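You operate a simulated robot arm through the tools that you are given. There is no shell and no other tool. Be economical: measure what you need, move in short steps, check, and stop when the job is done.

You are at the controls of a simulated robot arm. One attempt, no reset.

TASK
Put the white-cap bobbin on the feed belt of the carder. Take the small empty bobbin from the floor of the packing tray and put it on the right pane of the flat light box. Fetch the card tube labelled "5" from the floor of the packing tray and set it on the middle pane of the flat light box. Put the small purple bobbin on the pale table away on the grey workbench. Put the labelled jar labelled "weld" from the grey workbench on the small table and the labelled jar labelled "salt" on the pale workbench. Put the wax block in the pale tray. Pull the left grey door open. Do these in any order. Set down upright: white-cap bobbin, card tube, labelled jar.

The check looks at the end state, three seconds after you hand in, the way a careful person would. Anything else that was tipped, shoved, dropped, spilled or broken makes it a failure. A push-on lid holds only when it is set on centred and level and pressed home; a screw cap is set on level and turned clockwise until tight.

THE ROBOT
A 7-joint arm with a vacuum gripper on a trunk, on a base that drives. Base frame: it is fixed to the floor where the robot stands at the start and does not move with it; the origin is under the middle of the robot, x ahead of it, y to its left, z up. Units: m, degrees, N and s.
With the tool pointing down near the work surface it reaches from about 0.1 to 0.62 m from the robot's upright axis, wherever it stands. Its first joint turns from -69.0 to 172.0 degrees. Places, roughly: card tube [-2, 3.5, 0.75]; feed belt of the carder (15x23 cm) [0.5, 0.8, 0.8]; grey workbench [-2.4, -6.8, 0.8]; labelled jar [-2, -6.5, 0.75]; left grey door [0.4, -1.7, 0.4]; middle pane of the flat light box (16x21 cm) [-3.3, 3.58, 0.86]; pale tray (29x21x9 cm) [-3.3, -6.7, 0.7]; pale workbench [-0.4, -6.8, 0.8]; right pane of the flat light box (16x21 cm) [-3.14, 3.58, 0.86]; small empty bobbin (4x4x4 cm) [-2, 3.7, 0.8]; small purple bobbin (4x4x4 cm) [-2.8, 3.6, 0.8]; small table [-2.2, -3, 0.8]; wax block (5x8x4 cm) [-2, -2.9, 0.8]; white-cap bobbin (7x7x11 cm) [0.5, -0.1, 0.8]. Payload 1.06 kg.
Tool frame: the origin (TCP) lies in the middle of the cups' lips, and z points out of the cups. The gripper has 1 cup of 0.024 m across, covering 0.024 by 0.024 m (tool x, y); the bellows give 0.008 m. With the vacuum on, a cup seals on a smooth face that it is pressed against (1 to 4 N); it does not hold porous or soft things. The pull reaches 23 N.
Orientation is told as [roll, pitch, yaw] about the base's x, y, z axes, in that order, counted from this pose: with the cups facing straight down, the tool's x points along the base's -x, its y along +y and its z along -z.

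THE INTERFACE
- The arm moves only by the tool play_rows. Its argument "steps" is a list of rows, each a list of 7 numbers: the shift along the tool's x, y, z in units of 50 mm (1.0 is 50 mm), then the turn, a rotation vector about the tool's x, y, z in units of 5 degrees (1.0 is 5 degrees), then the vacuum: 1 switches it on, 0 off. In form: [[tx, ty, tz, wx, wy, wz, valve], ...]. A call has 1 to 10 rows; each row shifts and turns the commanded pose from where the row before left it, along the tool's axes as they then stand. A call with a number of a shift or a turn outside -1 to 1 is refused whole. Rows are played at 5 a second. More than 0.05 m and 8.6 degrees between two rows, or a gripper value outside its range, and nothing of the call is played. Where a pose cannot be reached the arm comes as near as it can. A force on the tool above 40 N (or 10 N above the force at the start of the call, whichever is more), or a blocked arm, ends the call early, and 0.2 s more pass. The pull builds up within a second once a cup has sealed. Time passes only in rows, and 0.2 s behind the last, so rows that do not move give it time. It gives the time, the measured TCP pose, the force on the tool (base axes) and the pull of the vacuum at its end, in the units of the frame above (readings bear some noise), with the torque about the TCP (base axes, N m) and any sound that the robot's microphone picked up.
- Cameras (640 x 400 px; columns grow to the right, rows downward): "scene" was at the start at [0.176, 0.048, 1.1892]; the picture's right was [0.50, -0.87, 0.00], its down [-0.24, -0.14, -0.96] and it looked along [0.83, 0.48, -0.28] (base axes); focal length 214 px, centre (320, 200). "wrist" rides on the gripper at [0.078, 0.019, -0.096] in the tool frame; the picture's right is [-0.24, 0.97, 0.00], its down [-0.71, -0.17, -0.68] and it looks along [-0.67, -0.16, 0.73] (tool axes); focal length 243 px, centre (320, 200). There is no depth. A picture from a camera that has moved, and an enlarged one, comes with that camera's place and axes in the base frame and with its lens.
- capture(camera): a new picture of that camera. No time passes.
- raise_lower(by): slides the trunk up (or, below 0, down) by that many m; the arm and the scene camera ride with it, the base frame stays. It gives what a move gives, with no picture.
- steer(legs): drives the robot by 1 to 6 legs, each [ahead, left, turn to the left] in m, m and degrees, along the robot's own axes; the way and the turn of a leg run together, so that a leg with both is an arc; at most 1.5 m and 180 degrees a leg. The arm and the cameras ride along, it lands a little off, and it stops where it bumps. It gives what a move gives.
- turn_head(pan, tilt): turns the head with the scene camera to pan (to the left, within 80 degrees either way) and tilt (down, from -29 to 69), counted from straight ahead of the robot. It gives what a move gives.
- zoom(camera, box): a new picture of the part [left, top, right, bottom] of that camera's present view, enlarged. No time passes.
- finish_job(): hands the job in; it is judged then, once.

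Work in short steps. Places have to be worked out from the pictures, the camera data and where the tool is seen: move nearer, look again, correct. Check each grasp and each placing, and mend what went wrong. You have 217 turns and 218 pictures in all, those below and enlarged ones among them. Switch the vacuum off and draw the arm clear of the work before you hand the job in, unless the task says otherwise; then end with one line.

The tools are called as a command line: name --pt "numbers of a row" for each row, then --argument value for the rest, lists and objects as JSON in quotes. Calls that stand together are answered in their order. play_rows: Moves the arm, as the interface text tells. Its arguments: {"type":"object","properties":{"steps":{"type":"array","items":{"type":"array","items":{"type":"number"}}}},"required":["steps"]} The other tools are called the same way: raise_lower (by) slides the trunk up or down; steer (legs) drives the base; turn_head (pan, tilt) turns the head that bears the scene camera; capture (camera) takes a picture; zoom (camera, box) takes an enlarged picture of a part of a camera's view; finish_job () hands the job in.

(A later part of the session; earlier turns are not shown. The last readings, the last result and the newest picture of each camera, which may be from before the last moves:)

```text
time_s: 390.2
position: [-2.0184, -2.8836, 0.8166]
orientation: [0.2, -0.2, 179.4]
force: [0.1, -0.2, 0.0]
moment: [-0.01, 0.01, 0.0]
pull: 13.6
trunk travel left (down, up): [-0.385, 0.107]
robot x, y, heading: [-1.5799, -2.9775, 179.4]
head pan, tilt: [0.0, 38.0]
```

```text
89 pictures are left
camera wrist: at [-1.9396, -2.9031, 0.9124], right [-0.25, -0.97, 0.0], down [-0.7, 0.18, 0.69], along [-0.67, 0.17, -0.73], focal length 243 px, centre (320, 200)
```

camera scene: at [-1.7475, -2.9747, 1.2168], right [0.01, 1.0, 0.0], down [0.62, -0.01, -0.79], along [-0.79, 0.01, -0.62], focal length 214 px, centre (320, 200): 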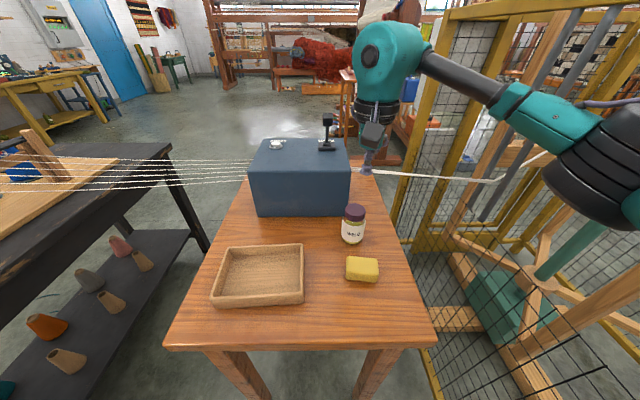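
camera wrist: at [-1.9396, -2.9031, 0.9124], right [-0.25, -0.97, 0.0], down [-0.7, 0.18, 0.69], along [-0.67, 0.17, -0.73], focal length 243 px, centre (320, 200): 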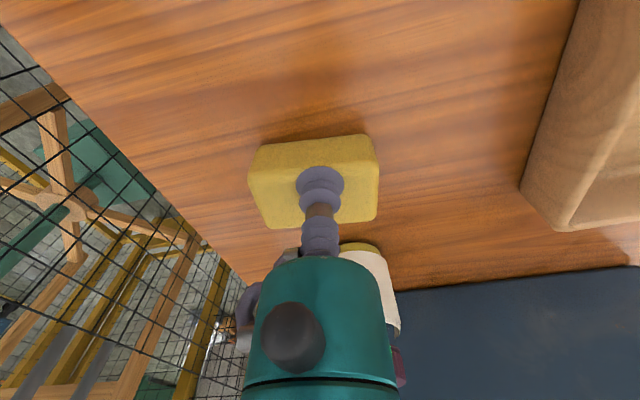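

Sealing; wait then lift (slowly straight up).

play_rows --pt "0 0 0 0 0 0 1" --pt "0 0 0 0 0 0 1" --pt "0 0 -0.1 0 0 0 1" --pt "0 0 -0.4 0 0 0 1" --pt "0 0 -0.7 0 0 0 1" --pt "0 0 -0.8 0 0 0 1" --pt "0 0 -0.8 0 0 0 1" --pt "0.4 0 -0.8 0 0 0 1" --pt "0 0 0 0 0 0 1"

capture --camera "scene"

```text
time_s: 392.2
position: [-1.9949, -2.8837, 0.9968]
orientation: [0.0, -0.2, 179.4]
force: [0.6, 0.1, -1.6]
moment: [0.01, 0.01, 0.02]
pull: 23.2
trunk travel left (down, up): [-0.385, 0.107]
robot x, y, heading: [-1.582, -2.9787, 179.4]
head pan, tilt: [0.0, 38.0]
```

```text
88 pictures are left
camera scene: at [-1.7479, -2.9746, 1.2168], right [0.01, 1.0, 0.0], down [0.62, -0.01, -0.79], along [-0.79, 0.01, -0.62], focal length 214 px, centre (320, 200)
```

scene: 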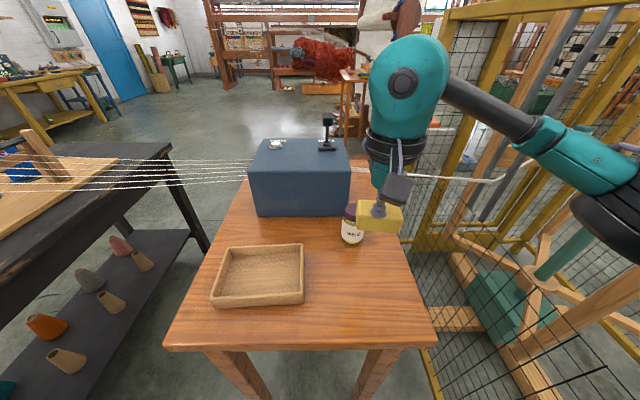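

Wax held. Back away from the table, then drive to the bench row: east, south, then west to x≈-3.2.

steer --legs '[[-0.6, 0, 0], [-0.56, 0, 0]]'

play_rows --pt "0.5 0.3 -0.3 0 0 0 1" --pt "0.6 0.3 -0.3 0 0 0 1" --pt "0.5 0.3 -0.3 0 0 0 1"

steer --legs '[[0, 0, 90], [1.35, 0, 0], [1.3, 0, 0]]'

turn_head --pan -45 --tilt 20

capture --camera "scene"

```text
time_s: 398.3
position: [-0.8503, -2.8898, 0.9962]
orientation: [0.1, -0.2, 179.7]
force: [0.1, 0.3, -1.1]
moment: [0.03, 0.04, -0.02]
pull: 23.5
trunk travel left (down, up): [-0.385, 0.107]
robot x, y, heading: [-0.4284, -2.9844, 179.6]
head pan, tilt: [0.0, 38.0]
```

```text
time_s: 399.1
position: [-0.7742, -2.9344, 1.0408]
orientation: [0.0, -0.1, 179.8]
force: [0.9, -0.5, -0.4]
moment: [-0.01, -0.02, 0.01]
pull: 23.0
trunk travel left (down, up): [-0.385, 0.107]
robot x, y, heading: [-0.4373, -2.9837, 179.6]
head pan, tilt: [0.0, 38.0]
```

```text
time_s: 415.7
position: [-0.5284, -5.9582, 1.0416]
orientation: [0.0, -0.2, -90.7]
force: [-0.1, 0.0, -0.3]
moment: [0.0, 0.0, 0.03]
pull: 0.1
trunk travel left (down, up): [-0.385, 0.107]
robot x, y, heading: [-0.4807, -5.6197, -90.6]
head pan, tilt: [0.0, 38.0]
```

```text
time_s: 416.8
position: [-0.5293, -5.9592, 1.0425]
orientation: [0.1, -0.2, -90.6]
force: [0.6, -0.4, 0.6]
moment: [0.0, 0.04, 0.05]
pull: 0.0
trunk travel left (down, up): [-0.385, 0.107]
robot x, y, heading: [-0.4774, -5.6205, -90.4]
head pan, tilt: [-45.0, 20.0]
```

```text
87 pictures are left
camera scene: at [-0.5482, -5.7635, 1.2452], right [-0.7, 0.72, 0.0], down [0.24, 0.24, -0.94], along [-0.67, -0.66, -0.34], focal length 214 px, centre (320, 200)
```

scene: 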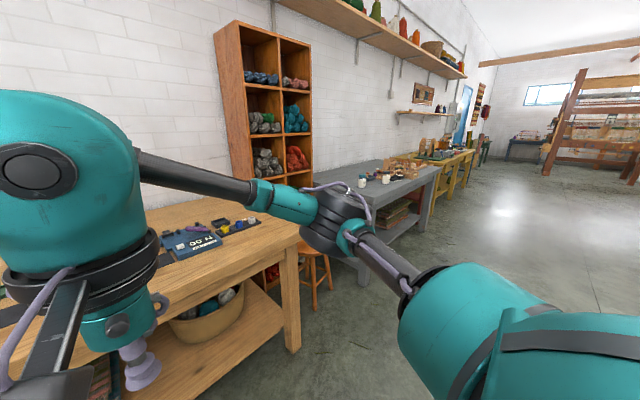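

The pull is gone: the wax block was lost on the way. Turn round and look along the path I drove.

capture --camera "wrist"

steer --legs '[[0, 0, 180]]'

turn_head --pan 20 --tilt 35

capture --camera "scene"

turn_head --pan -25 --tilt 25

capture --camera "scene"

```text
86 pictures are left
camera wrist: at [-0.5085, -5.8795, 1.1368], right [0.97, -0.25, 0.0], down [-0.18, -0.7, 0.69], along [-0.17, -0.67, -0.73], focal length 243 px, centre (320, 200)
```

wrist: 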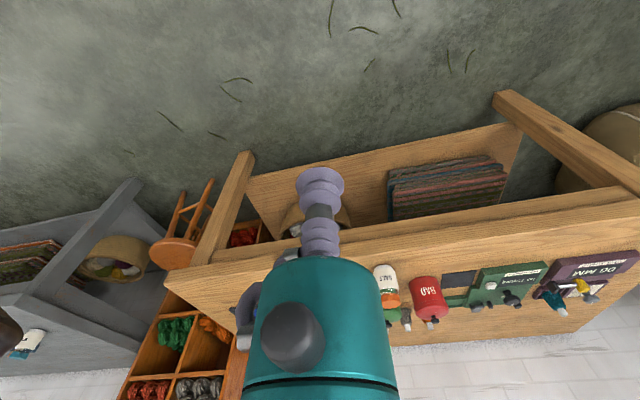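

```text
time_s: 424.5
position: [-0.4192, -5.2847, 1.0416]
orientation: [0.1, -0.1, 87.5]
force: [0.2, 0.4, 0.4]
moment: [0.0, 0.01, 0.02]
pull: 0.1
trunk travel left (down, up): [-0.385, 0.107]
robot x, y, heading: [-0.4797, -5.6214, 87.5]
head pan, tilt: [-45.0, 20.0]
```

```text
time_s: 425.9
position: [-0.4193, -5.2829, 1.0412]
orientation: [0.0, -0.3, 87.5]
force: [-0.3, 1.3, 0.3]
moment: [-0.02, -0.02, 0.0]
pull: 0.0
trunk travel left (down, up): [-0.385, 0.107]
robot x, y, heading: [-0.4807, -5.6202, 87.5]
head pan, tilt: [20.0, 35.0]
```

```text
85 pictures are left
camera scene: at [-0.5033, -5.4546, 1.2214], right [0.95, 0.3, 0.0], down [0.17, -0.55, -0.82], along [-0.24, 0.78, -0.57], focal length 214 px, centre (320, 200)
```

scene: 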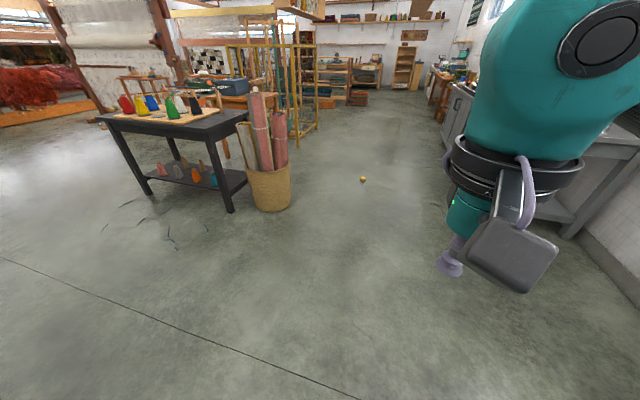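

```text
time_s: 427.0
position: [-0.4191, -5.2838, 1.0416]
orientation: [0.1, -0.2, 87.6]
force: [-0.8, -0.3, -1.3]
moment: [0.02, 0.0, 0.0]
pull: 0.0
trunk travel left (down, up): [-0.385, 0.107]
robot x, y, heading: [-0.4783, -5.6194, 87.8]
head pan, tilt: [-25.0, 25.0]
```

```text
84 pictures are left
camera scene: at [-0.4344, -5.4569, 1.2371], right [0.89, -0.46, 0.0], down [-0.2, -0.37, -0.91], along [0.42, 0.8, -0.42], focal length 214 px, centre (320, 200)
```

scene: 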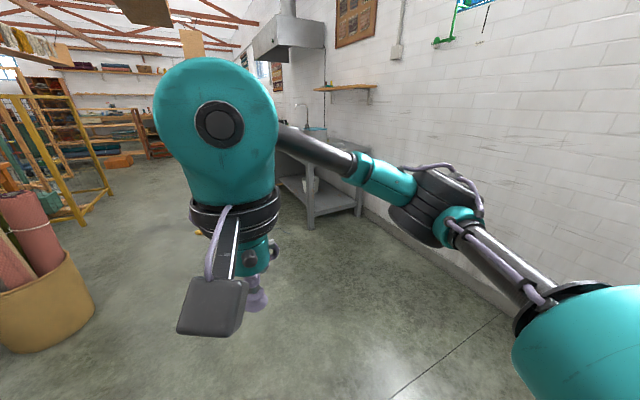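

The wax lies on the floor around (-0.67, -3.26). Drive up to it, stopping ~0.5 m short.

steer --legs '[[0, 0.2, 2.4], [1.45, 0, 0], [0.4, 0, 0]]'

turn_head --pan 0 --tilt 60

capture --camera "scene"

capture --camera "wrist"

```text
time_s: 438.3
position: [-0.6536, -3.4231, 1.0411]
orientation: [0.0, -0.2, 90.5]
force: [-1.3, 0.2, -0.5]
moment: [-0.01, 0.03, 0.01]
pull: 0.0
trunk travel left (down, up): [-0.385, 0.107]
robot x, y, heading: [-0.7011, -3.7636, 90.6]
head pan, tilt: [-25.0, 25.0]
```

```text
time_s: 439.3
position: [-0.6543, -3.4232, 1.0415]
orientation: [0.1, -0.1, 90.5]
force: [0.2, -0.5, 0.2]
moment: [0.01, 0.0, -0.01]
pull: 0.0
trunk travel left (down, up): [-0.385, 0.107]
robot x, y, heading: [-0.6976, -3.7663, 90.6]
head pan, tilt: [0.0, 60.0]
```

```text
83 pictures are left
camera scene: at [-0.6983, -3.6143, 1.1871], right [1.0, 0.01, 0.0], down [0.01, -0.87, -0.5], along [0.0, 0.5, -0.87], focal length 214 px, centre (320, 200)
```

scene: 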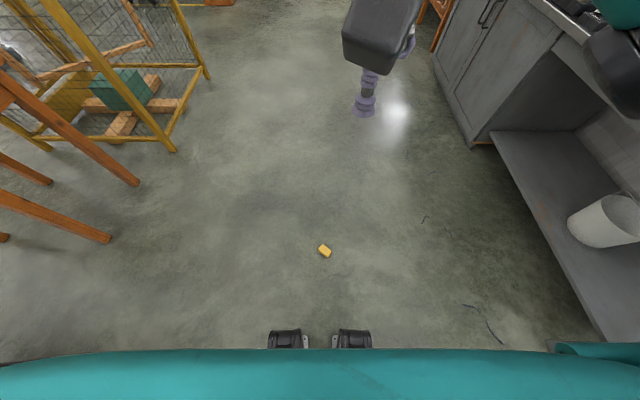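

```text
82 pictures are left
camera wrist: at [-0.6712, -3.5008, 1.1368], right [-0.97, 0.23, 0.0], down [0.17, 0.71, 0.69], along [0.15, 0.67, -0.73], focal length 243 px, centre (320, 200)
```

wrist: 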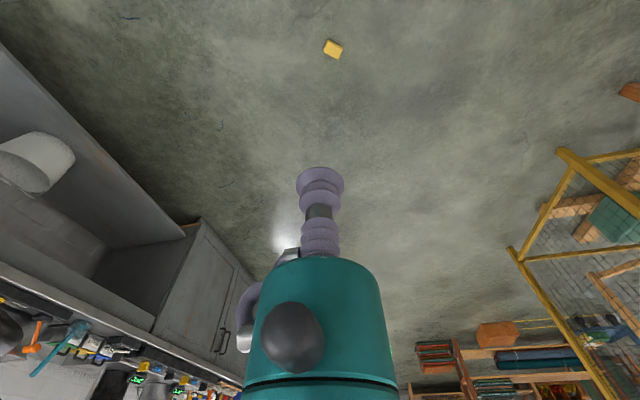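

Block at (-0.669, -3.266) on the floor. Zoom for its orientation, then lower the trunk.

zoom --camera "scene" --box '[295, 230, 355, 270]'

raise_lower --by -0.38

play_rows --pt "-0.5 0 0.8 0 0 0 0" --pt "-0.5 0 0.8 0 0 0 0" --pt "-0.5 0.1 0.8 0 0 0 0" --pt "-0.5 0.1 0.8 0 0 0 0" --pt "0 0 0.9 0 0 0 0" --pt "0 0 0.9 0 0 0 0" --pt "0 0 0.9 0 0 0 0" --pt "0 0 0 0 0 0 0"

capture --camera "scene"

capture --camera "wrist"

```text
10.00 times, centred on (325, 250) of scene
camera zoom: at [-0.6983, -3.6143, 1.1871], right [1.0, 0.01, 0.0], down [0.01, -0.87, -0.5], along [0.0, 0.5, -0.87], focal length 2145 px, centre (270, -300)
```

zoom: 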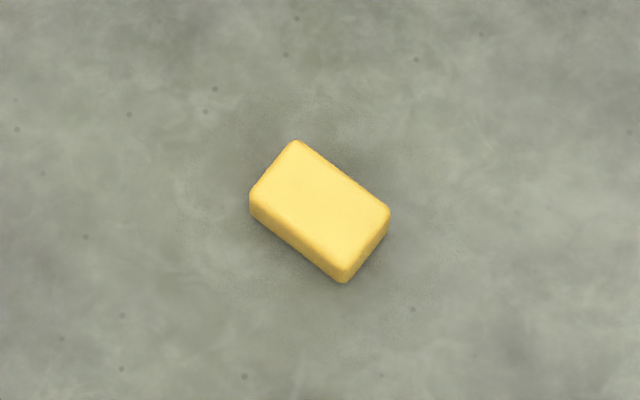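

```text
time_s: 443.0
position: [-0.6628, -3.4, 0.6685]
orientation: [0.8, 3.7, 83.8]
force: [0.2, 0.4, 0.2]
moment: [-0.03, -0.01, 0.01]
pull: 0.1
trunk travel left (down, up): [-0.005, 0.487]
robot x, y, heading: [-0.7006, -3.7619, 90.6]
head pan, tilt: [0.0, 60.0]
```

```text
time_s: 444.8
position: [-0.6659, -3.3236, 0.3652]
orientation: [0.1, -0.2, 90.6]
force: [0.0, -0.3, 0.1]
moment: [0.0, 0.01, -0.03]
pull: 0.0
trunk travel left (down, up): [-0.005, 0.487]
robot x, y, heading: [-0.6983, -3.762, 90.5]
head pan, tilt: [0.0, 60.0]
```

```text
80 pictures are left
camera scene: at [-0.6993, -3.5061, 0.7986], right [1.0, 0.01, 0.0], down [0.01, -0.87, -0.5], along [0.0, 0.5, -0.87], focal length 214 px, centre (320, 200)
```

scene: 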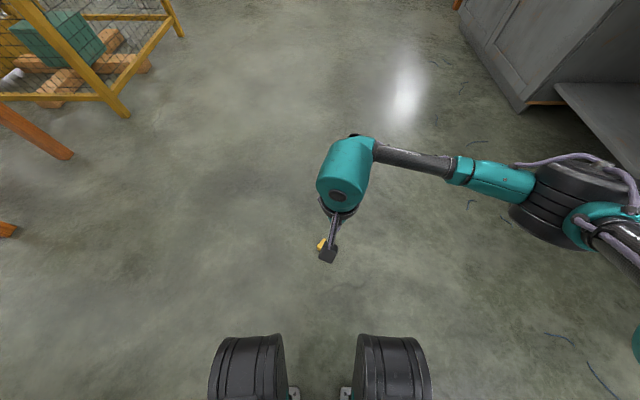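

```text
79 pictures are left
camera wrist: at [-0.6832, -3.4012, 0.4602], right [-0.97, 0.23, 0.0], down [0.17, 0.71, 0.69], along [0.15, 0.67, -0.73], focal length 243 px, centre (320, 200)
```

wrist: 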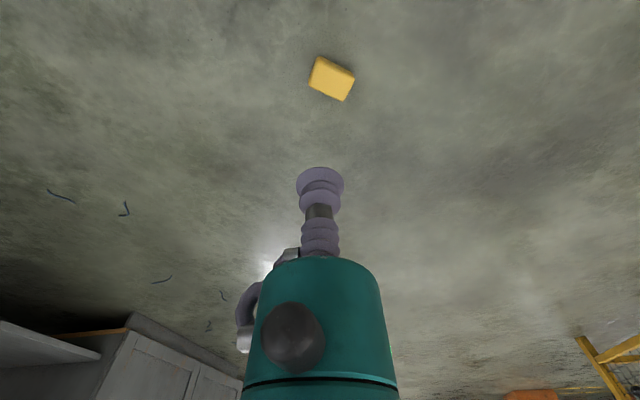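

Block now at about (-0.675, -3.272). Go down to z≈0.12 above it and re-measure.

play_rows --pt "-0.25 0.1 0.8 0 0 0 0" --pt "-0.25 0.1 0.8 0 0 0 0" --pt "-0.25 0 0.8 0 0 0 0" --pt "-0.25 0 0.8 0 0 0 0" --pt "0 0 0.9 0 0 0 0" --pt "0 0 0.8 0 0 0 0" --pt "0 0 0 0 0 0 0"

capture --camera "wrist"

zoom --camera "scene" --box '[280, 180, 400, 280]'

```text
time_s: 446.4
position: [-0.6799, -3.2705, 0.1234]
orientation: [0.1, -0.2, 90.6]
force: [-0.1, 0.3, -0.3]
moment: [-0.04, -0.02, -0.01]
pull: 0.0
trunk travel left (down, up): [-0.005, 0.487]
robot x, y, heading: [-0.6947, -3.7608, 90.9]
head pan, tilt: [0.0, 60.0]
```

```text
78 pictures are left
camera wrist: at [-0.6963, -3.3475, 0.2184], right [-0.97, 0.22, 0.0], down [0.17, 0.71, 0.69], along [0.15, 0.67, -0.73], focal length 243 px, centre (320, 200)
```

wrist: 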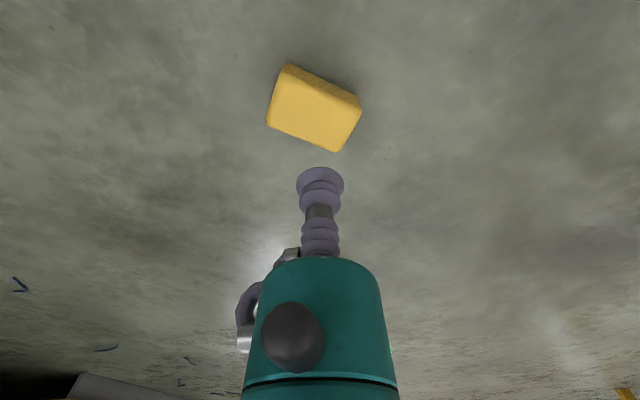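

```text
4.00 times, centred on (340, 230) of scene
camera zoom: at [-0.6993, -3.5061, 0.7986], right [1.0, 0.01, 0.0], down [0.01, -0.87, -0.5], along [0.0, 0.5, -0.87], focal length 858 px, centre (240, 80)
```

zoom: 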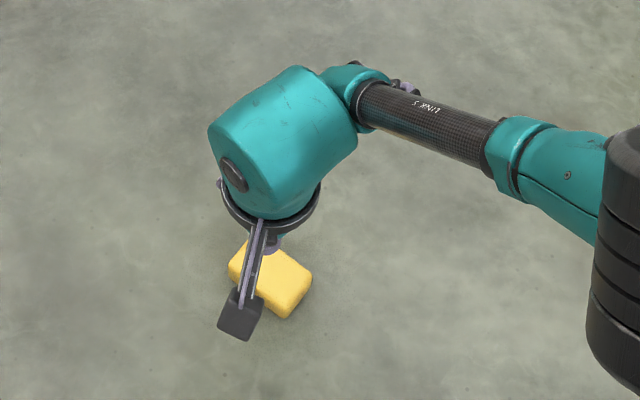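

Block top centre (-0.675, -3.274). Fine shift and lower with vacuum.

play_rows --pt "-0.07 -0.1 0.5 0 0 0 1" --pt "0 0 0.6 0 0 0 1" --pt "0 0 0.4 0 0 0 1" --pt "0 0 0.1 0 0 0 1" --pt "0 0 0 0 0 0 1"

capture --camera "wrist"

```text
time_s: 447.6
position: [-0.6732, -3.2721, 0.0898]
orientation: [0.0, -0.2, 90.6]
force: [0.2, -0.1, -0.3]
moment: [-0.02, 0.03, 0.01]
pull: 0.1
out of reach, approached as far as the arm can: row 2, 3, 4
trunk travel left (down, up): [-0.005, 0.487]
robot x, y, heading: [-0.6952, -3.7642, 90.3]
head pan, tilt: [0.0, 60.0]
```

```text
76 pictures are left
camera wrist: at [-0.6927, -3.35, 0.1844], right [-0.97, 0.23, 0.0], down [0.17, 0.71, 0.69], along [0.15, 0.67, -0.73], focal length 243 px, centre (320, 200)
```

wrist: 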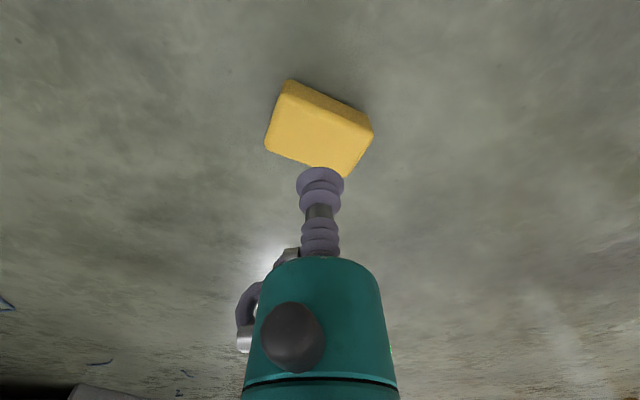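

Out of reach at this radius. Lift a bit, drive 0.12 m nearer, retract the tool the same amount, lower again.

play_rows --pt "0 0 -0.6 0 0 0 0" --pt "0 0 -0.4 0 0 0 0"

steer --legs '[[0.12, 0, 0]]'

play_rows --pt "0.6 0 0 0 0 0 0" --pt "0.6 0 0 0 0 0 0" --pt "0.6 0 0 0 0 0 0" --pt "0.6 0 0.2 0 0 0 0" --pt "0 0 0 0 0 0 0"

capture --camera "wrist"

```text
time_s: 448.2
position: [-0.6776, -3.2735, 0.1372]
orientation: [0.1, -0.2, 90.6]
force: [0.7, -0.3, -0.2]
moment: [-0.04, 0.01, 0.02]
pull: 0.1
trunk travel left (down, up): [-0.005, 0.487]
robot x, y, heading: [-0.6926, -3.7628, 90.6]
head pan, tilt: [0.0, 60.0]
```

```text
time_s: 449.4
position: [-0.6798, -3.1503, 0.1372]
orientation: [0.2, -0.2, 90.7]
force: [0.6, 0.5, -0.8]
moment: [0.03, -0.01, 0.01]
pull: 0.2
trunk travel left (down, up): [-0.005, 0.487]
robot x, y, heading: [-0.6984, -3.6427, 90.7]
head pan, tilt: [0.0, 60.0]
```

```text
time_s: 450.6
position: [-0.6789, -3.27, 0.1269]
orientation: [0.2, -0.1, 90.6]
force: [0.3, 0.1, -0.2]
moment: [0.02, -0.02, 0.0]
pull: 0.0
trunk travel left (down, up): [-0.005, 0.487]
robot x, y, heading: [-0.6944, -3.6414, 90.6]
head pan, tilt: [0.0, 60.0]
```

```text
75 pictures are left
camera wrist: at [-0.697, -3.348, 0.2226], right [-0.97, 0.23, 0.0], down [0.17, 0.71, 0.69], along [0.15, 0.67, -0.73], focal length 243 px, centre (320, 200)
```

wrist: 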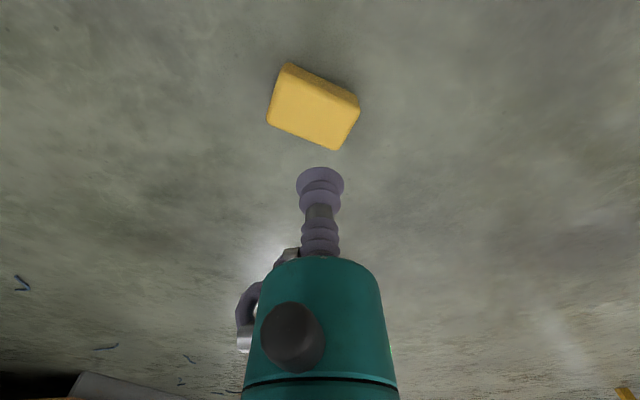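

Lower again with a slight shift.

play_rows --pt "-0.08 -0.08 0.5 0 0 0 1" --pt "0 0 0.6 0 0 0 1" --pt "0 0 0.4 0 0 0 1" --pt "0 0 0.12 0 0 0 1" --pt "0 0 0 0 0 0 1"

capture --camera "wrist"

```text
time_s: 451.9
position: [-0.6758, -3.2665, 0.0463]
orientation: [0.1, -0.2, 90.6]
force: [0.3, 0.1, 0.4]
moment: [0.0, 0.03, -0.01]
pull: 0.1
trunk travel left (down, up): [-0.005, 0.487]
robot x, y, heading: [-0.6979, -3.6416, 90.7]
head pan, tilt: [0.0, 60.0]
```

```text
74 pictures are left
camera wrist: at [-0.6936, -3.3442, 0.143], right [-0.97, 0.22, 0.0], down [0.17, 0.71, 0.69], along [0.15, 0.67, -0.73], focal length 243 px, centre (320, 200)
```

wrist: 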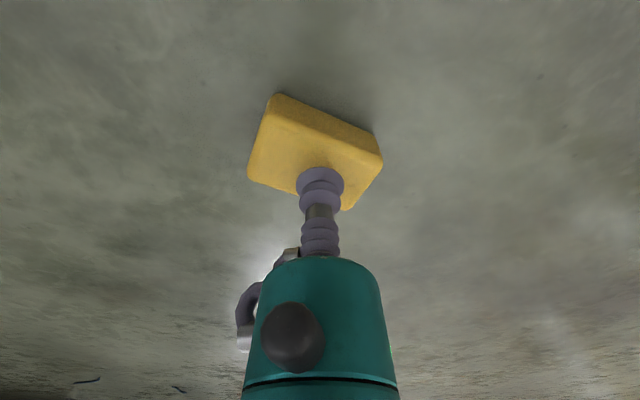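

Block centre is 7 mm nearer to me; correct and press down.

play_rows --pt "0.15 -0.02 0 0 0 0 1" --pt "0 0 0.08 0 0 0 1" --pt "0 0 0.06 0 0 0 1" --pt "0 0 0 0 0 0 1"

```text
time_s: 452.9
position: [-0.6743, -3.2738, 0.0393]
orientation: [0.1, -0.2, 90.7]
force: [0.2, -0.1, -0.2]
moment: [-0.01, 0.02, -0.04]
pull: 0.1
trunk travel left (down, up): [-0.005, 0.487]
robot x, y, heading: [-0.6979, -3.6408, 90.4]
head pan, tilt: [0.0, 60.0]
```

play_rows --pt "0 0 0.06 0 0 0 1" --pt "0 0 0.06 0 0 0 1" --pt "0 0 0 0 0 0 1" --pt "0 0 0 0 0 0 1"

capture --camera "wrist"

```text
time_s: 453.9
position: [-0.6739, -3.2752, 0.0336]
orientation: [0.0, -0.2, 90.6]
force: [1.2, -3.1, 4.7]
moment: [-0.06, 0.02, 0.0]
pull: 23.0
trunk travel left (down, up): [-0.005, 0.487]
robot x, y, heading: [-0.6956, -3.6396, 90.5]
head pan, tilt: [0.0, 60.0]
```

```text
73 pictures are left
camera wrist: at [-0.6914, -3.3514, 0.128], right [-0.97, 0.22, 0.0], down [0.16, 0.71, 0.69], along [0.15, 0.67, -0.73], focal length 243 px, centre (320, 200)
```

wrist: 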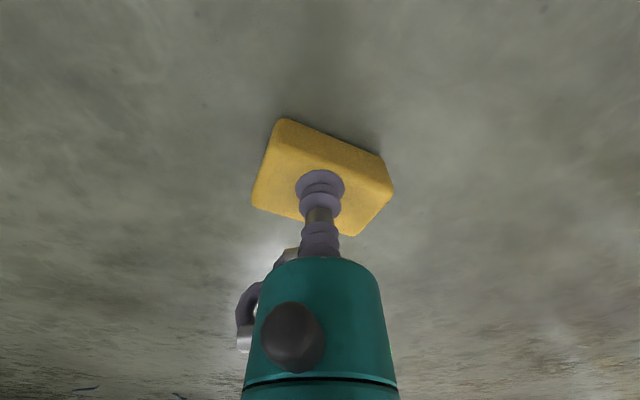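

Sealed at 23 N and centred. Lift with the arm gently.

play_rows --pt "0 0 -0.1 0 0 0 1" --pt "0 0 -0.3 0 0 0 1" --pt "0 0 -0.5 0 0 0 1" --pt "0 0 -0.6 0 0 0 1" --pt "0 0 -0.7 0 0 0 1" --pt "0 0 -0.7 0 0 0 1" --pt "0 0 -0.7 0 0 0 1" --pt "0 0 -0.7 0 0 0 1" --pt "0 0 -0.5 0 0 0 1" --pt "0 0 0 0 0 0 1"

play_rows --pt "0 0 -0.6 0 0 0 1" --pt "0 0 -0.7 0 0 0 1" --pt "0 0 -0.7 0 0 0 1" --pt "0 0 -0.7 0 0 0 1" --pt "0 0 -0.7 0 0 0 1" --pt "0 0 -0.7 0 0 0 1" --pt "0 0 -0.6 0 0 0 1" --pt "0 0 0 0 0 0 1"

raise_lower --by 0.15

```text
time_s: 456.1
position: [-0.674, -3.2745, 0.2723]
orientation: [0.1, -0.2, 90.7]
force: [0.5, 0.5, -1.0]
moment: [-0.03, 0.0, 0.0]
pull: 23.1
trunk travel left (down, up): [-0.005, 0.487]
robot x, y, heading: [-0.6986, -3.64, 90.6]
head pan, tilt: [0.0, 60.0]
```

```text
time_s: 457.9
position: [-0.677, -3.2757, 0.5106]
orientation: [0.1, -0.1, 90.6]
force: [0.0, -0.4, -0.4]
moment: [-0.01, -0.03, 0.0]
pull: 22.7
trunk travel left (down, up): [-0.005, 0.487]
robot x, y, heading: [-0.6983, -3.6411, 90.4]
head pan, tilt: [0.0, 60.0]
```

```text
time_s: 459.6
position: [-0.6731, -3.2756, 0.6573]
orientation: [0.1, -0.1, 90.7]
force: [0.4, 0.7, -0.7]
moment: [0.0, 0.0, -0.02]
pull: 22.7
trunk travel left (down, up): [-0.155, 0.337]
robot x, y, heading: [-0.6996, -3.6399, 90.8]
head pan, tilt: [0.0, 60.0]
```

raise_lower --by 0.2

steer --legs '[[-0.7, 0, 0], [-0.7, 0, 0]]'

steer --legs '[[-0.5, -0.2, 0], [0, 0, 20], [0, 0, 20], [0, 0, 20], [0, 0, 20]]'

```text
time_s: 461.8
position: [-0.672, -3.2756, 0.8572]
orientation: [0.1, -0.3, 90.5]
force: [-0.2, -0.6, -2.1]
moment: [-0.02, 0.0, 0.05]
pull: 23.1
trunk travel left (down, up): [-0.355, 0.137]
robot x, y, heading: [-0.6981, -3.6388, 91.0]
head pan, tilt: [0.0, 60.0]
```

```text
time_s: 469.0
position: [-0.6636, -4.6593, 0.8579]
orientation: [0.1, -0.2, 90.6]
force: [0.3, -0.6, -0.9]
moment: [-0.01, 0.0, -0.01]
pull: 22.9
trunk travel left (down, up): [-0.355, 0.137]
robot x, y, heading: [-0.6873, -5.024, 90.5]
head pan, tilt: [0.0, 60.0]
```

```text
time_s: 476.4
position: [-0.8374, -5.426, 0.8571]
orientation: [0.0, -0.2, 171.5]
force: [-0.1, 0.2, -1.1]
moment: [0.0, 0.0, -0.04]
pull: 23.2
trunk travel left (down, up): [-0.355, 0.137]
robot x, y, heading: [-0.4833, -5.5059, 171.5]
head pan, tilt: [0.0, 60.0]
```

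Still held. Raise the tool, straighten to heading 180 and drive west.

play_rows --pt "0 0 -0.4 0 0 0 1" --pt "0 0 -0.6 0 0 0 1" --pt "0 0 -0.6 0 0 0 1" --pt "0 0 -0.6 0 0 0 1" --pt "0 0 -0.6 0 0 0 1" --pt "0 0 -0.4 0 0 0 1" --pt "0 0 0 0 0 0 1"

steer --legs '[[0, 0, 8.5], [0.9, 0, 0], [0.9, 0, 0], [0.75, 0, 0]]'

turn_head --pan 60 --tilt 25

capture --camera "scene"

```text
time_s: 478.0
position: [-0.8385, -5.4285, 1.0193]
orientation: [0.1, -0.2, 171.5]
force: [-0.3, -0.3, -1.3]
moment: [0.03, 0.01, -0.02]
pull: 23.0
trunk travel left (down, up): [-0.355, 0.137]
robot x, y, heading: [-0.4807, -5.504, 171.5]
head pan, tilt: [0.0, 60.0]
```

```text
time_s: 491.6
position: [-3.4498, -5.527, 1.0189]
orientation: [0.1, -0.2, -178.5]
force: [0.3, -0.6, -1.0]
moment: [0.03, -0.04, -0.03]
pull: 23.1
trunk travel left (down, up): [-0.355, 0.137]
robot x, y, heading: [-3.0823, -5.5431, -178.6]
head pan, tilt: [0.0, 60.0]
```

```text
time_s: 492.9
position: [-3.4495, -5.5261, 1.0184]
orientation: [0.2, -0.2, -178.6]
force: [0.7, -0.3, -1.1]
moment: [0.01, -0.05, 0.0]
pull: 22.7
trunk travel left (down, up): [-0.355, 0.137]
robot x, y, heading: [-3.0822, -5.5417, -178.7]
head pan, tilt: [60.0, 25.0]
```

```text
72 pictures are left
camera scene: at [-3.2169, -5.6242, 1.205], right [-0.88, 0.48, 0.0], down [0.2, 0.37, -0.91], along [-0.44, -0.79, -0.42], focal length 214 px, centre (320, 200)
```

scene: 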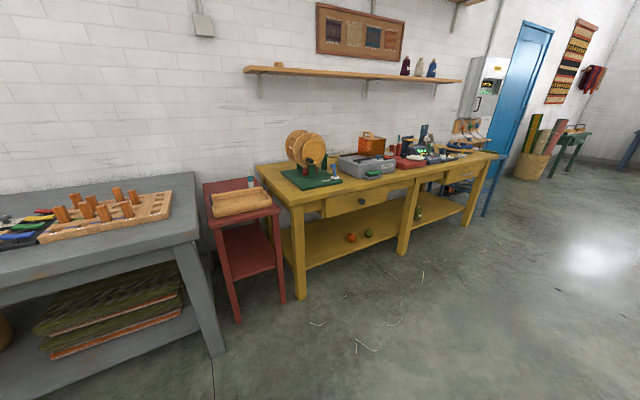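

Pale tray is on the small red table. Turn left to face -y in small steps, then approach.

steer --legs '[[0, 0, 22], [0, 0, 22], [0, 0, 22], [0, 0, 22], [0.2, -0.1, 0]]'

turn_head --pan 0 --tilt 35

capture --camera "scene"

capture --camera "wrist"

```text
time_s: 499.2
position: [-3.221, -6.1119, 1.018]
orientation: [0.1, -0.2, -91.2]
force: [0.0, 0.0, -1.3]
moment: [0.02, 0.0, -0.02]
pull: 23.4
trunk travel left (down, up): [-0.355, 0.137]
robot x, y, heading: [-3.1871, -5.7455, -91.4]
head pan, tilt: [60.0, 25.0]
```

```text
time_s: 500.6
position: [-3.2199, -6.1112, 1.0187]
orientation: [0.1, -0.2, -91.2]
force: [0.5, -0.8, -1.3]
moment: [0.02, 0.03, 0.01]
pull: 22.4
trunk travel left (down, up): [-0.355, 0.137]
robot x, y, heading: [-3.1888, -5.7491, -91.2]
head pan, tilt: [0.0, 35.0]
```

```text
71 pictures are left
camera scene: at [-3.1924, -5.9215, 1.1893], right [-1.0, 0.02, 0.0], down [0.01, 0.57, -0.82], along [-0.02, -0.82, -0.57], focal length 214 px, centre (320, 200)
```

scene: 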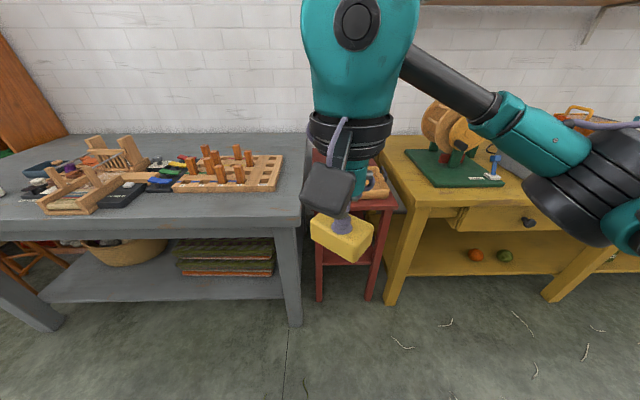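

```text
70 pictures are left
camera wrist: at [-3.1998, -6.0326, 1.1144], right [0.97, -0.26, 0.0], down [-0.19, -0.7, 0.69], along [-0.17, -0.66, -0.73], focal length 243 px, centre (320, 200)
```

wrist: 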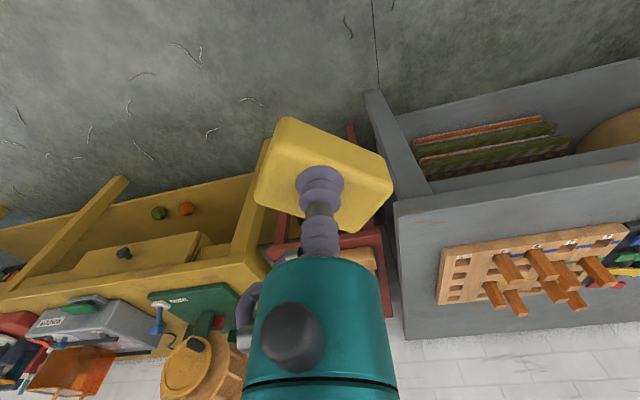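

The red table sits between benches at x -3.2…-3.5, front y≈-6.6. Drive in 0.38 m and 0.13 m right.

steer --legs '[[0.2, -0.13, 1.3], [0.18, 0, 0]]'

turn_head --pan 0 --tilt 42

capture --camera "scene"

capture --camera "wrist"

```text
time_s: 503.4
position: [-3.3447, -6.4948, 1.0191]
orientation: [0.1, -0.2, -90.1]
force: [-0.1, -0.3, -1.1]
moment: [0.01, -0.01, 0.01]
pull: 22.7
trunk travel left (down, up): [-0.355, 0.137]
robot x, y, heading: [-3.3183, -6.1304, -89.9]
head pan, tilt: [0.0, 35.0]
```

```text
time_s: 504.1
position: [-3.344, -6.4939, 1.02]
orientation: [0.1, -0.3, -90.1]
force: [0.6, 0.1, -0.7]
moment: [-0.03, 0.0, -0.05]
pull: 23.0
trunk travel left (down, up): [-0.355, 0.137]
robot x, y, heading: [-3.3191, -6.1268, -90.2]
head pan, tilt: [0.0, 42.0]
```

```text
69 pictures are left
camera scene: at [-3.3196, -6.2985, 1.1788], right [-1.0, 0.0, 0.0], down [0.0, 0.67, -0.74], along [0.0, -0.74, -0.67], focal length 214 px, centre (320, 200)
```

scene: 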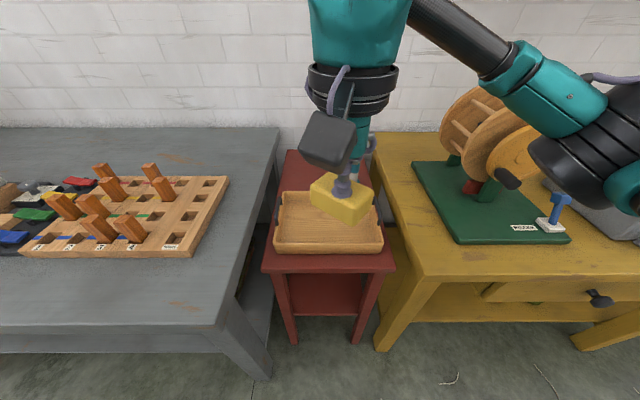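

```text
68 pictures are left
camera wrist: at [-3.3249, -6.4141, 1.1144], right [0.97, -0.24, 0.0], down [-0.17, -0.71, 0.69], along [-0.16, -0.67, -0.73], focal length 243 px, centre (320, 200)
```

wrist: 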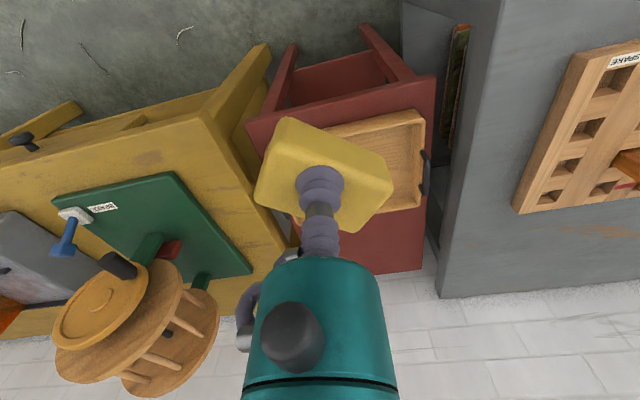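

Tray centre ≈ (-3.337, -6.695), long side along x. Extend over it at height, then look.

play_rows --pt "-0.5 0.05 0 0 0 0 1" --pt "-0.6 0.05 0.1 0 0 0 1" --pt "-0.6 0 0.2 0 0 0 1" --pt "-0.6 0 0.3 0 0 0 1" --pt "-0.6 0 0.4 0 0 0 1" --pt "-0.6 0 0.5 0 0 0 1" --pt "-0.5 0 0.5 0 0 0 1" --pt "0 0 0 0 0 0 1"

capture --camera "scene"

capture --camera "wrist"

```text
time_s: 505.9
position: [-3.3423, -6.6968, 0.9191]
orientation: [0.2, -0.1, -90.1]
force: [-0.1, -0.2, -1.2]
moment: [0.01, 0.01, 0.01]
pull: 22.4
trunk travel left (down, up): [-0.355, 0.137]
robot x, y, heading: [-3.3209, -6.1249, -90.0]
head pan, tilt: [0.0, 42.0]
```

```text
67 pictures are left
camera scene: at [-3.3196, -6.2984, 1.1788], right [-1.0, 0.0, 0.0], down [0.0, 0.67, -0.74], along [0.0, -0.74, -0.67], focal length 214 px, centre (320, 200)
```

scene: 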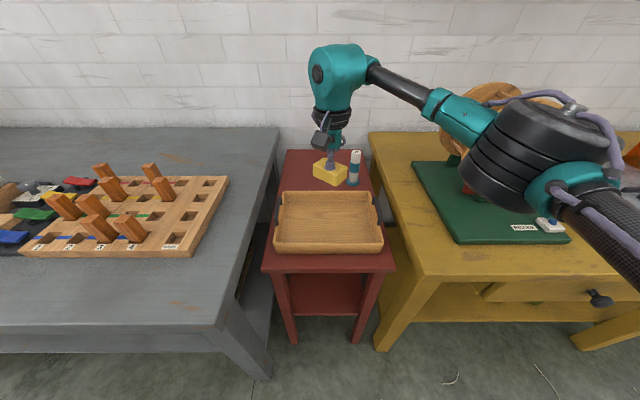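

```text
66 pictures are left
camera wrist: at [-3.3222, -6.6178, 1.0138], right [0.97, -0.24, 0.0], down [-0.17, -0.71, 0.69], along [-0.16, -0.67, -0.73], focal length 243 px, centre (320, 200)
```

wrist: 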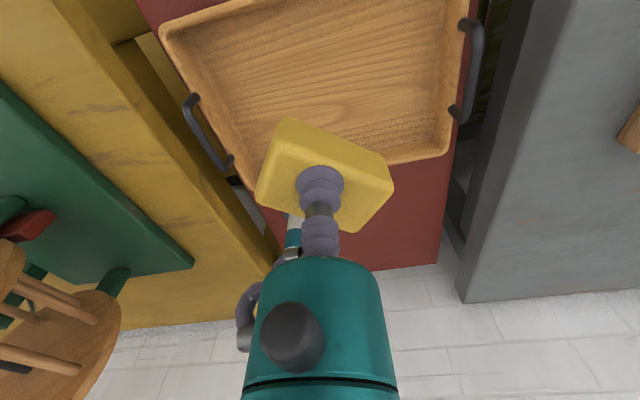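

Over the tray (centre ≈ (-3.34, -6.71)). Lower to z≈0.76 and check.

play_rows --pt "-0.1 0 0.5 0 0 0 1" --pt "0 0 0.7 0 0 0 1" --pt "0 0 0.7 0 0 0 1" --pt "0 0 0.7 0 0 0 1" --pt "0 0 0.5 0 0 0 1" --pt "0 0 0 0 0 0 1"

capture --camera "scene"

capture --camera "wrist"

```text
time_s: 507.3
position: [-3.3386, -6.6992, 0.7649]
orientation: [0.1, -0.2, -90.2]
force: [0.1, 0.1, -0.9]
moment: [0.04, -0.03, 0.0]
pull: 23.3
trunk travel left (down, up): [-0.355, 0.137]
robot x, y, heading: [-3.3169, -6.129, -90.1]
head pan, tilt: [0.0, 42.0]
```

```text
65 pictures are left
camera scene: at [-3.3196, -6.2985, 1.1788], right [-1.0, 0.0, 0.0], down [0.0, 0.67, -0.74], along [0.0, -0.74, -0.67], focal length 214 px, centre (320, 200)
```

scene: 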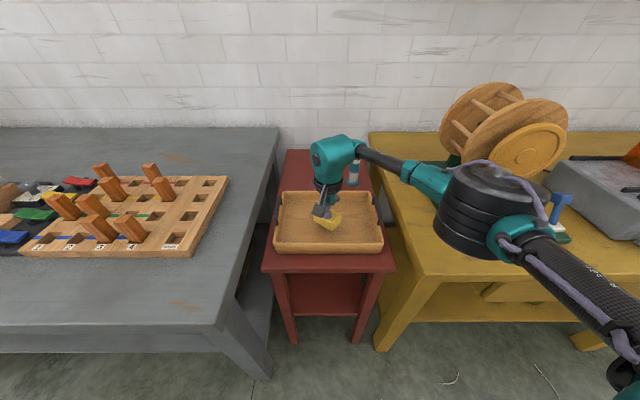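

```text
64 pictures are left
camera wrist: at [-3.3193, -6.6186, 0.8601], right [0.97, -0.24, 0.0], down [-0.17, -0.71, 0.69], along [-0.16, -0.67, -0.73], focal length 243 px, centre (320, 200)
```

wrist: 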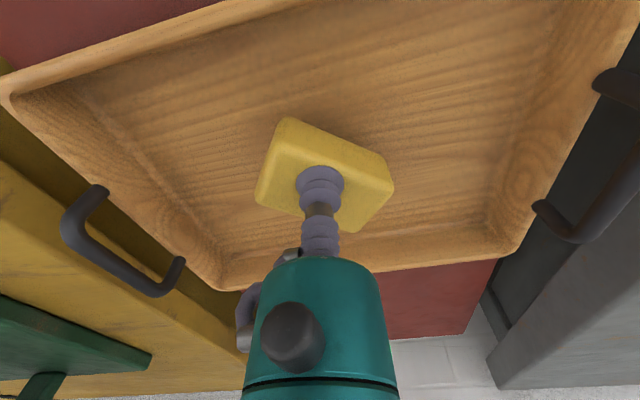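

Inside the tray. Continue down slowly.

play_rows --pt "0 0 0.2 0 0 0 1" --pt "0 0 0.2 0 0 0 1" --pt "0 0 0 0 0 0 1"

zoom --camera "scene" --box '[260, 160, 400, 260]'

```text
time_s: 508.1
position: [-3.3378, -6.6984, 0.7456]
orientation: [0.1, -0.2, -90.1]
force: [0.1, -0.6, -1.3]
moment: [0.03, 0.0, 0.02]
pull: 23.4
trunk travel left (down, up): [-0.355, 0.137]
robot x, y, heading: [-3.3176, -6.1266, -90.6]
head pan, tilt: [0.0, 42.0]
```

```text
4.00 times, centred on (330, 210) of scene
camera zoom: at [-3.3196, -6.2985, 1.1788], right [-1.0, 0.0, 0.0], down [0.0, 0.67, -0.74], along [0.0, -0.74, -0.67], focal length 858 px, centre (280, 160)
```

zoom: 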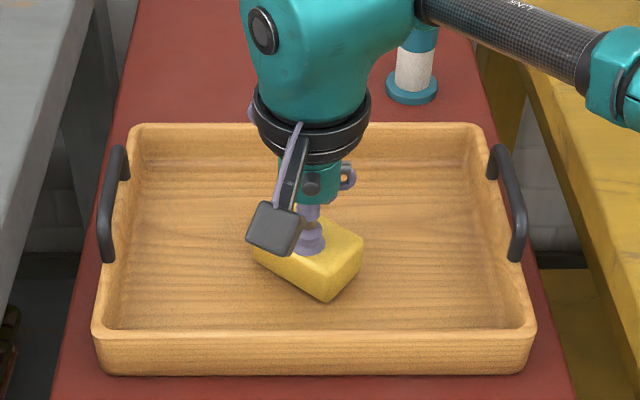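

play_rows --pt "0 0 0.16 0 0 0 1" --pt "0 0 0.1 0 0 0 1" --pt "0 0 0.06 0 0 0 1" --pt "0 0 0 0 0 0 1"

zoom --camera "scene" --box '[260, 160, 400, 260]'

```text
time_s: 509.1
position: [-3.3383, -6.6985, 0.7345]
orientation: [0.3, -0.6, -90.1]
force: [4.5, 0.5, 38.0]
moment: [0.09, 0.13, 0.05]
pull: 23.0
trunk travel left (down, up): [-0.355, 0.137]
robot x, y, heading: [-3.3219, -6.1256, -90.2]
head pan, tilt: [0.0, 42.0]
```

```text
4.00 times, centred on (330, 210) of scene
camera zoom: at [-3.319, -6.2956, 1.1795], right [-1.0, 0.0, 0.0], down [0.0, 0.67, -0.74], along [0.0, -0.74, -0.67], focal length 858 px, centre (280, 160)
```

zoom: 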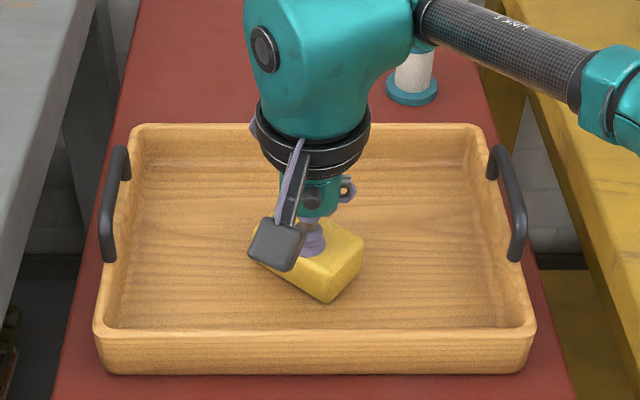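

On the tray floor. Ease 6 mm, vent, rise.

play_rows --pt "0 0 -0.12 0 0 0 1" --pt "0 0 0 0 0 0 0" --pt "0 0 0 0 0 0 0" --pt "0 0 0 0 0 0 0" --pt "0 0 0 0 0 0 0" --pt "0 0 -0.1 0 0 0 0" --pt "0 0 -0.3 0 0 0 0" --pt "0 0 -0.7 0 0 0 0" --pt "0 0 -0.8 0 0 0 0" --pt "0 0 -0.8 0 0 0 0"

play_rows --pt "0 0 -0.7 0 0 0 0" --pt "0.3 0 -0.8 0 0 0 0" --pt "0.6 0 -0.6 0 0 0 0" --pt "0.7 0 -0.5 0 0 0 0" --pt "0.8 0 0 0 0 0 0" --pt "0.8 0 0 0 0 0 0" --pt "0.8 0 0 0 0 0 0"

capture --camera "scene"

```text
time_s: 511.3
position: [-3.3389, -6.6986, 0.8684]
orientation: [0.1, -0.1, -90.2]
force: [0.5, 0.4, 0.1]
moment: [0.01, 0.01, 0.02]
pull: 0.1
trunk travel left (down, up): [-0.355, 0.137]
robot x, y, heading: [-3.3155, -6.1279, -90.2]
head pan, tilt: [0.0, 42.0]
```

```text
time_s: 512.9
position: [-3.3402, -6.5004, 0.9988]
orientation: [0.1, -0.2, -90.1]
force: [0.3, 0.5, -0.8]
moment: [0.01, 0.01, 0.01]
pull: 0.1
trunk travel left (down, up): [-0.355, 0.137]
robot x, y, heading: [-3.3164, -6.1261, -90.0]
head pan, tilt: [0.0, 42.0]
```

```text
61 pictures are left
camera scene: at [-3.3196, -6.2983, 1.1788], right [-1.0, 0.0, 0.0], down [0.0, 0.67, -0.74], along [0.0, -0.74, -0.67], focal length 214 px, centre (320, 200)
```

scene: 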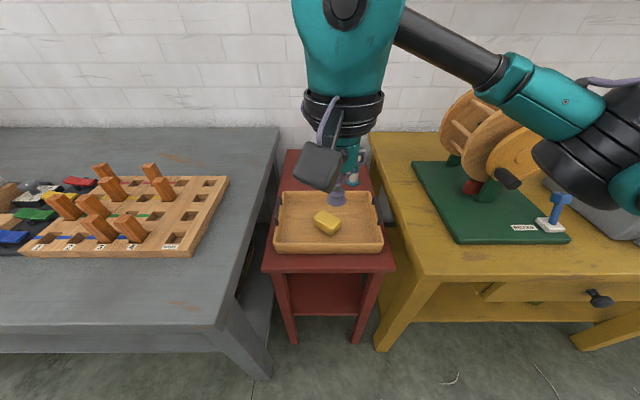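

Wax lies in the pale tray. Now the left grey door: back out, turn to face +x, and drive to the kitchen counter.

steer --legs '[[-0.55, 0, 0], [0, 0, 90], [1.4, 0, 0], [1.4, 0, 0]]'

steer --legs '[[0, 1.3, 0], [0, 1.3, 0], [0, 1.1, 0]]'

turn_head --pan 0 --tilt 35

capture --camera "scene"

```text
time_s: 533.0
position: [-0.1365, -5.8575, 0.9979]
orientation: [0.1, -0.1, -5.2]
force: [-0.7, 0.6, 0.7]
moment: [0.02, 0.02, 0.02]
pull: 0.0
trunk travel left (down, up): [-0.355, 0.137]
robot x, y, heading: [-0.5071, -5.8033, -5.3]
head pan, tilt: [0.0, 42.0]
```

```text
time_s: 565.7
position: [0.247, -2.1399, 0.9992]
orientation: [0.1, -0.1, -5.4]
force: [0.2, -0.3, -0.3]
moment: [0.01, 0.02, 0.0]
pull: 0.1
trunk travel left (down, up): [-0.355, 0.137]
robot x, y, heading: [-0.1222, -2.0878, -5.5]
head pan, tilt: [0.0, 42.0]
```

```text
time_s: 566.4
position: [0.2477, -2.1391, 0.9987]
orientation: [0.1, -0.2, -5.4]
force: [1.1, -0.4, -0.3]
moment: [0.02, 0.0, -0.01]
pull: 0.1
trunk travel left (down, up): [-0.355, 0.137]
robot x, y, heading: [-0.1238, -2.0817, -5.5]
head pan, tilt: [0.0, 35.0]
```

```text
60 pictures are left
camera scene: at [0.0525, -2.0997, 1.1893], right [-0.09, -1.0, 0.0], down [-0.57, 0.05, -0.82], along [0.82, -0.08, -0.57], focal length 214 px, centre (320, 200)
```

scene: 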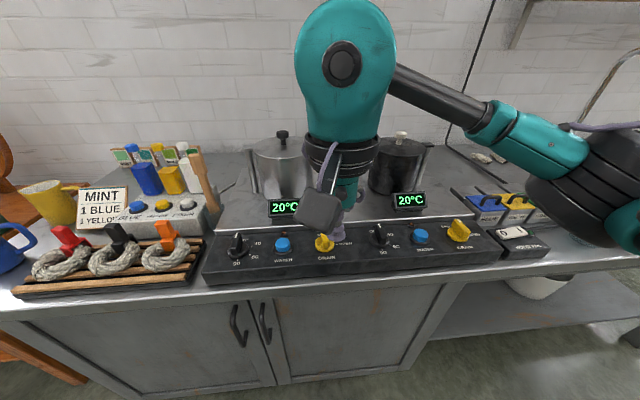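

I'm at the counter; the left door spans y≈-1.50 (hinge, left) to -1.94 with its handle at y≈-1.9. Back off, move left, straighten the heading and look at the door.

steer --legs '[[-0.3, 0, 5.5], [0, 0.42, 0]]'

turn_head --pan -15 --tilt 45

capture --camera "scene"

```text
time_s: 572.3
position: [-0.0485, -1.6588, 0.9989]
orientation: [0.1, -0.1, 0.4]
force: [0.4, 0.4, 0.2]
moment: [0.0, 0.01, 0.01]
pull: 0.0
trunk travel left (down, up): [-0.355, 0.137]
robot x, y, heading: [-0.4263, -1.6424, 0.3]
head pan, tilt: [0.0, 35.0]
```

```text
time_s: 573.1
position: [-0.0482, -1.6595, 0.9975]
orientation: [0.1, -0.1, 0.4]
force: [0.5, 0.4, -0.3]
moment: [0.0, 0.02, -0.01]
pull: 0.2
trunk travel left (down, up): [-0.355, 0.137]
robot x, y, heading: [-0.4235, -1.6381, 0.2]
head pan, tilt: [-15.0, 45.0]
```

```text
59 pictures are left
camera scene: at [-0.2564, -1.6583, 1.1745], right [-0.25, -0.97, 0.0], down [-0.68, 0.18, -0.71], along [0.68, -0.18, -0.71], focal length 214 px, centre (320, 200)
```

scene: 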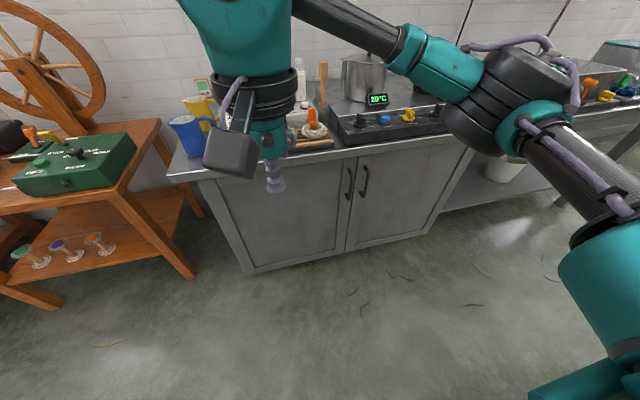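

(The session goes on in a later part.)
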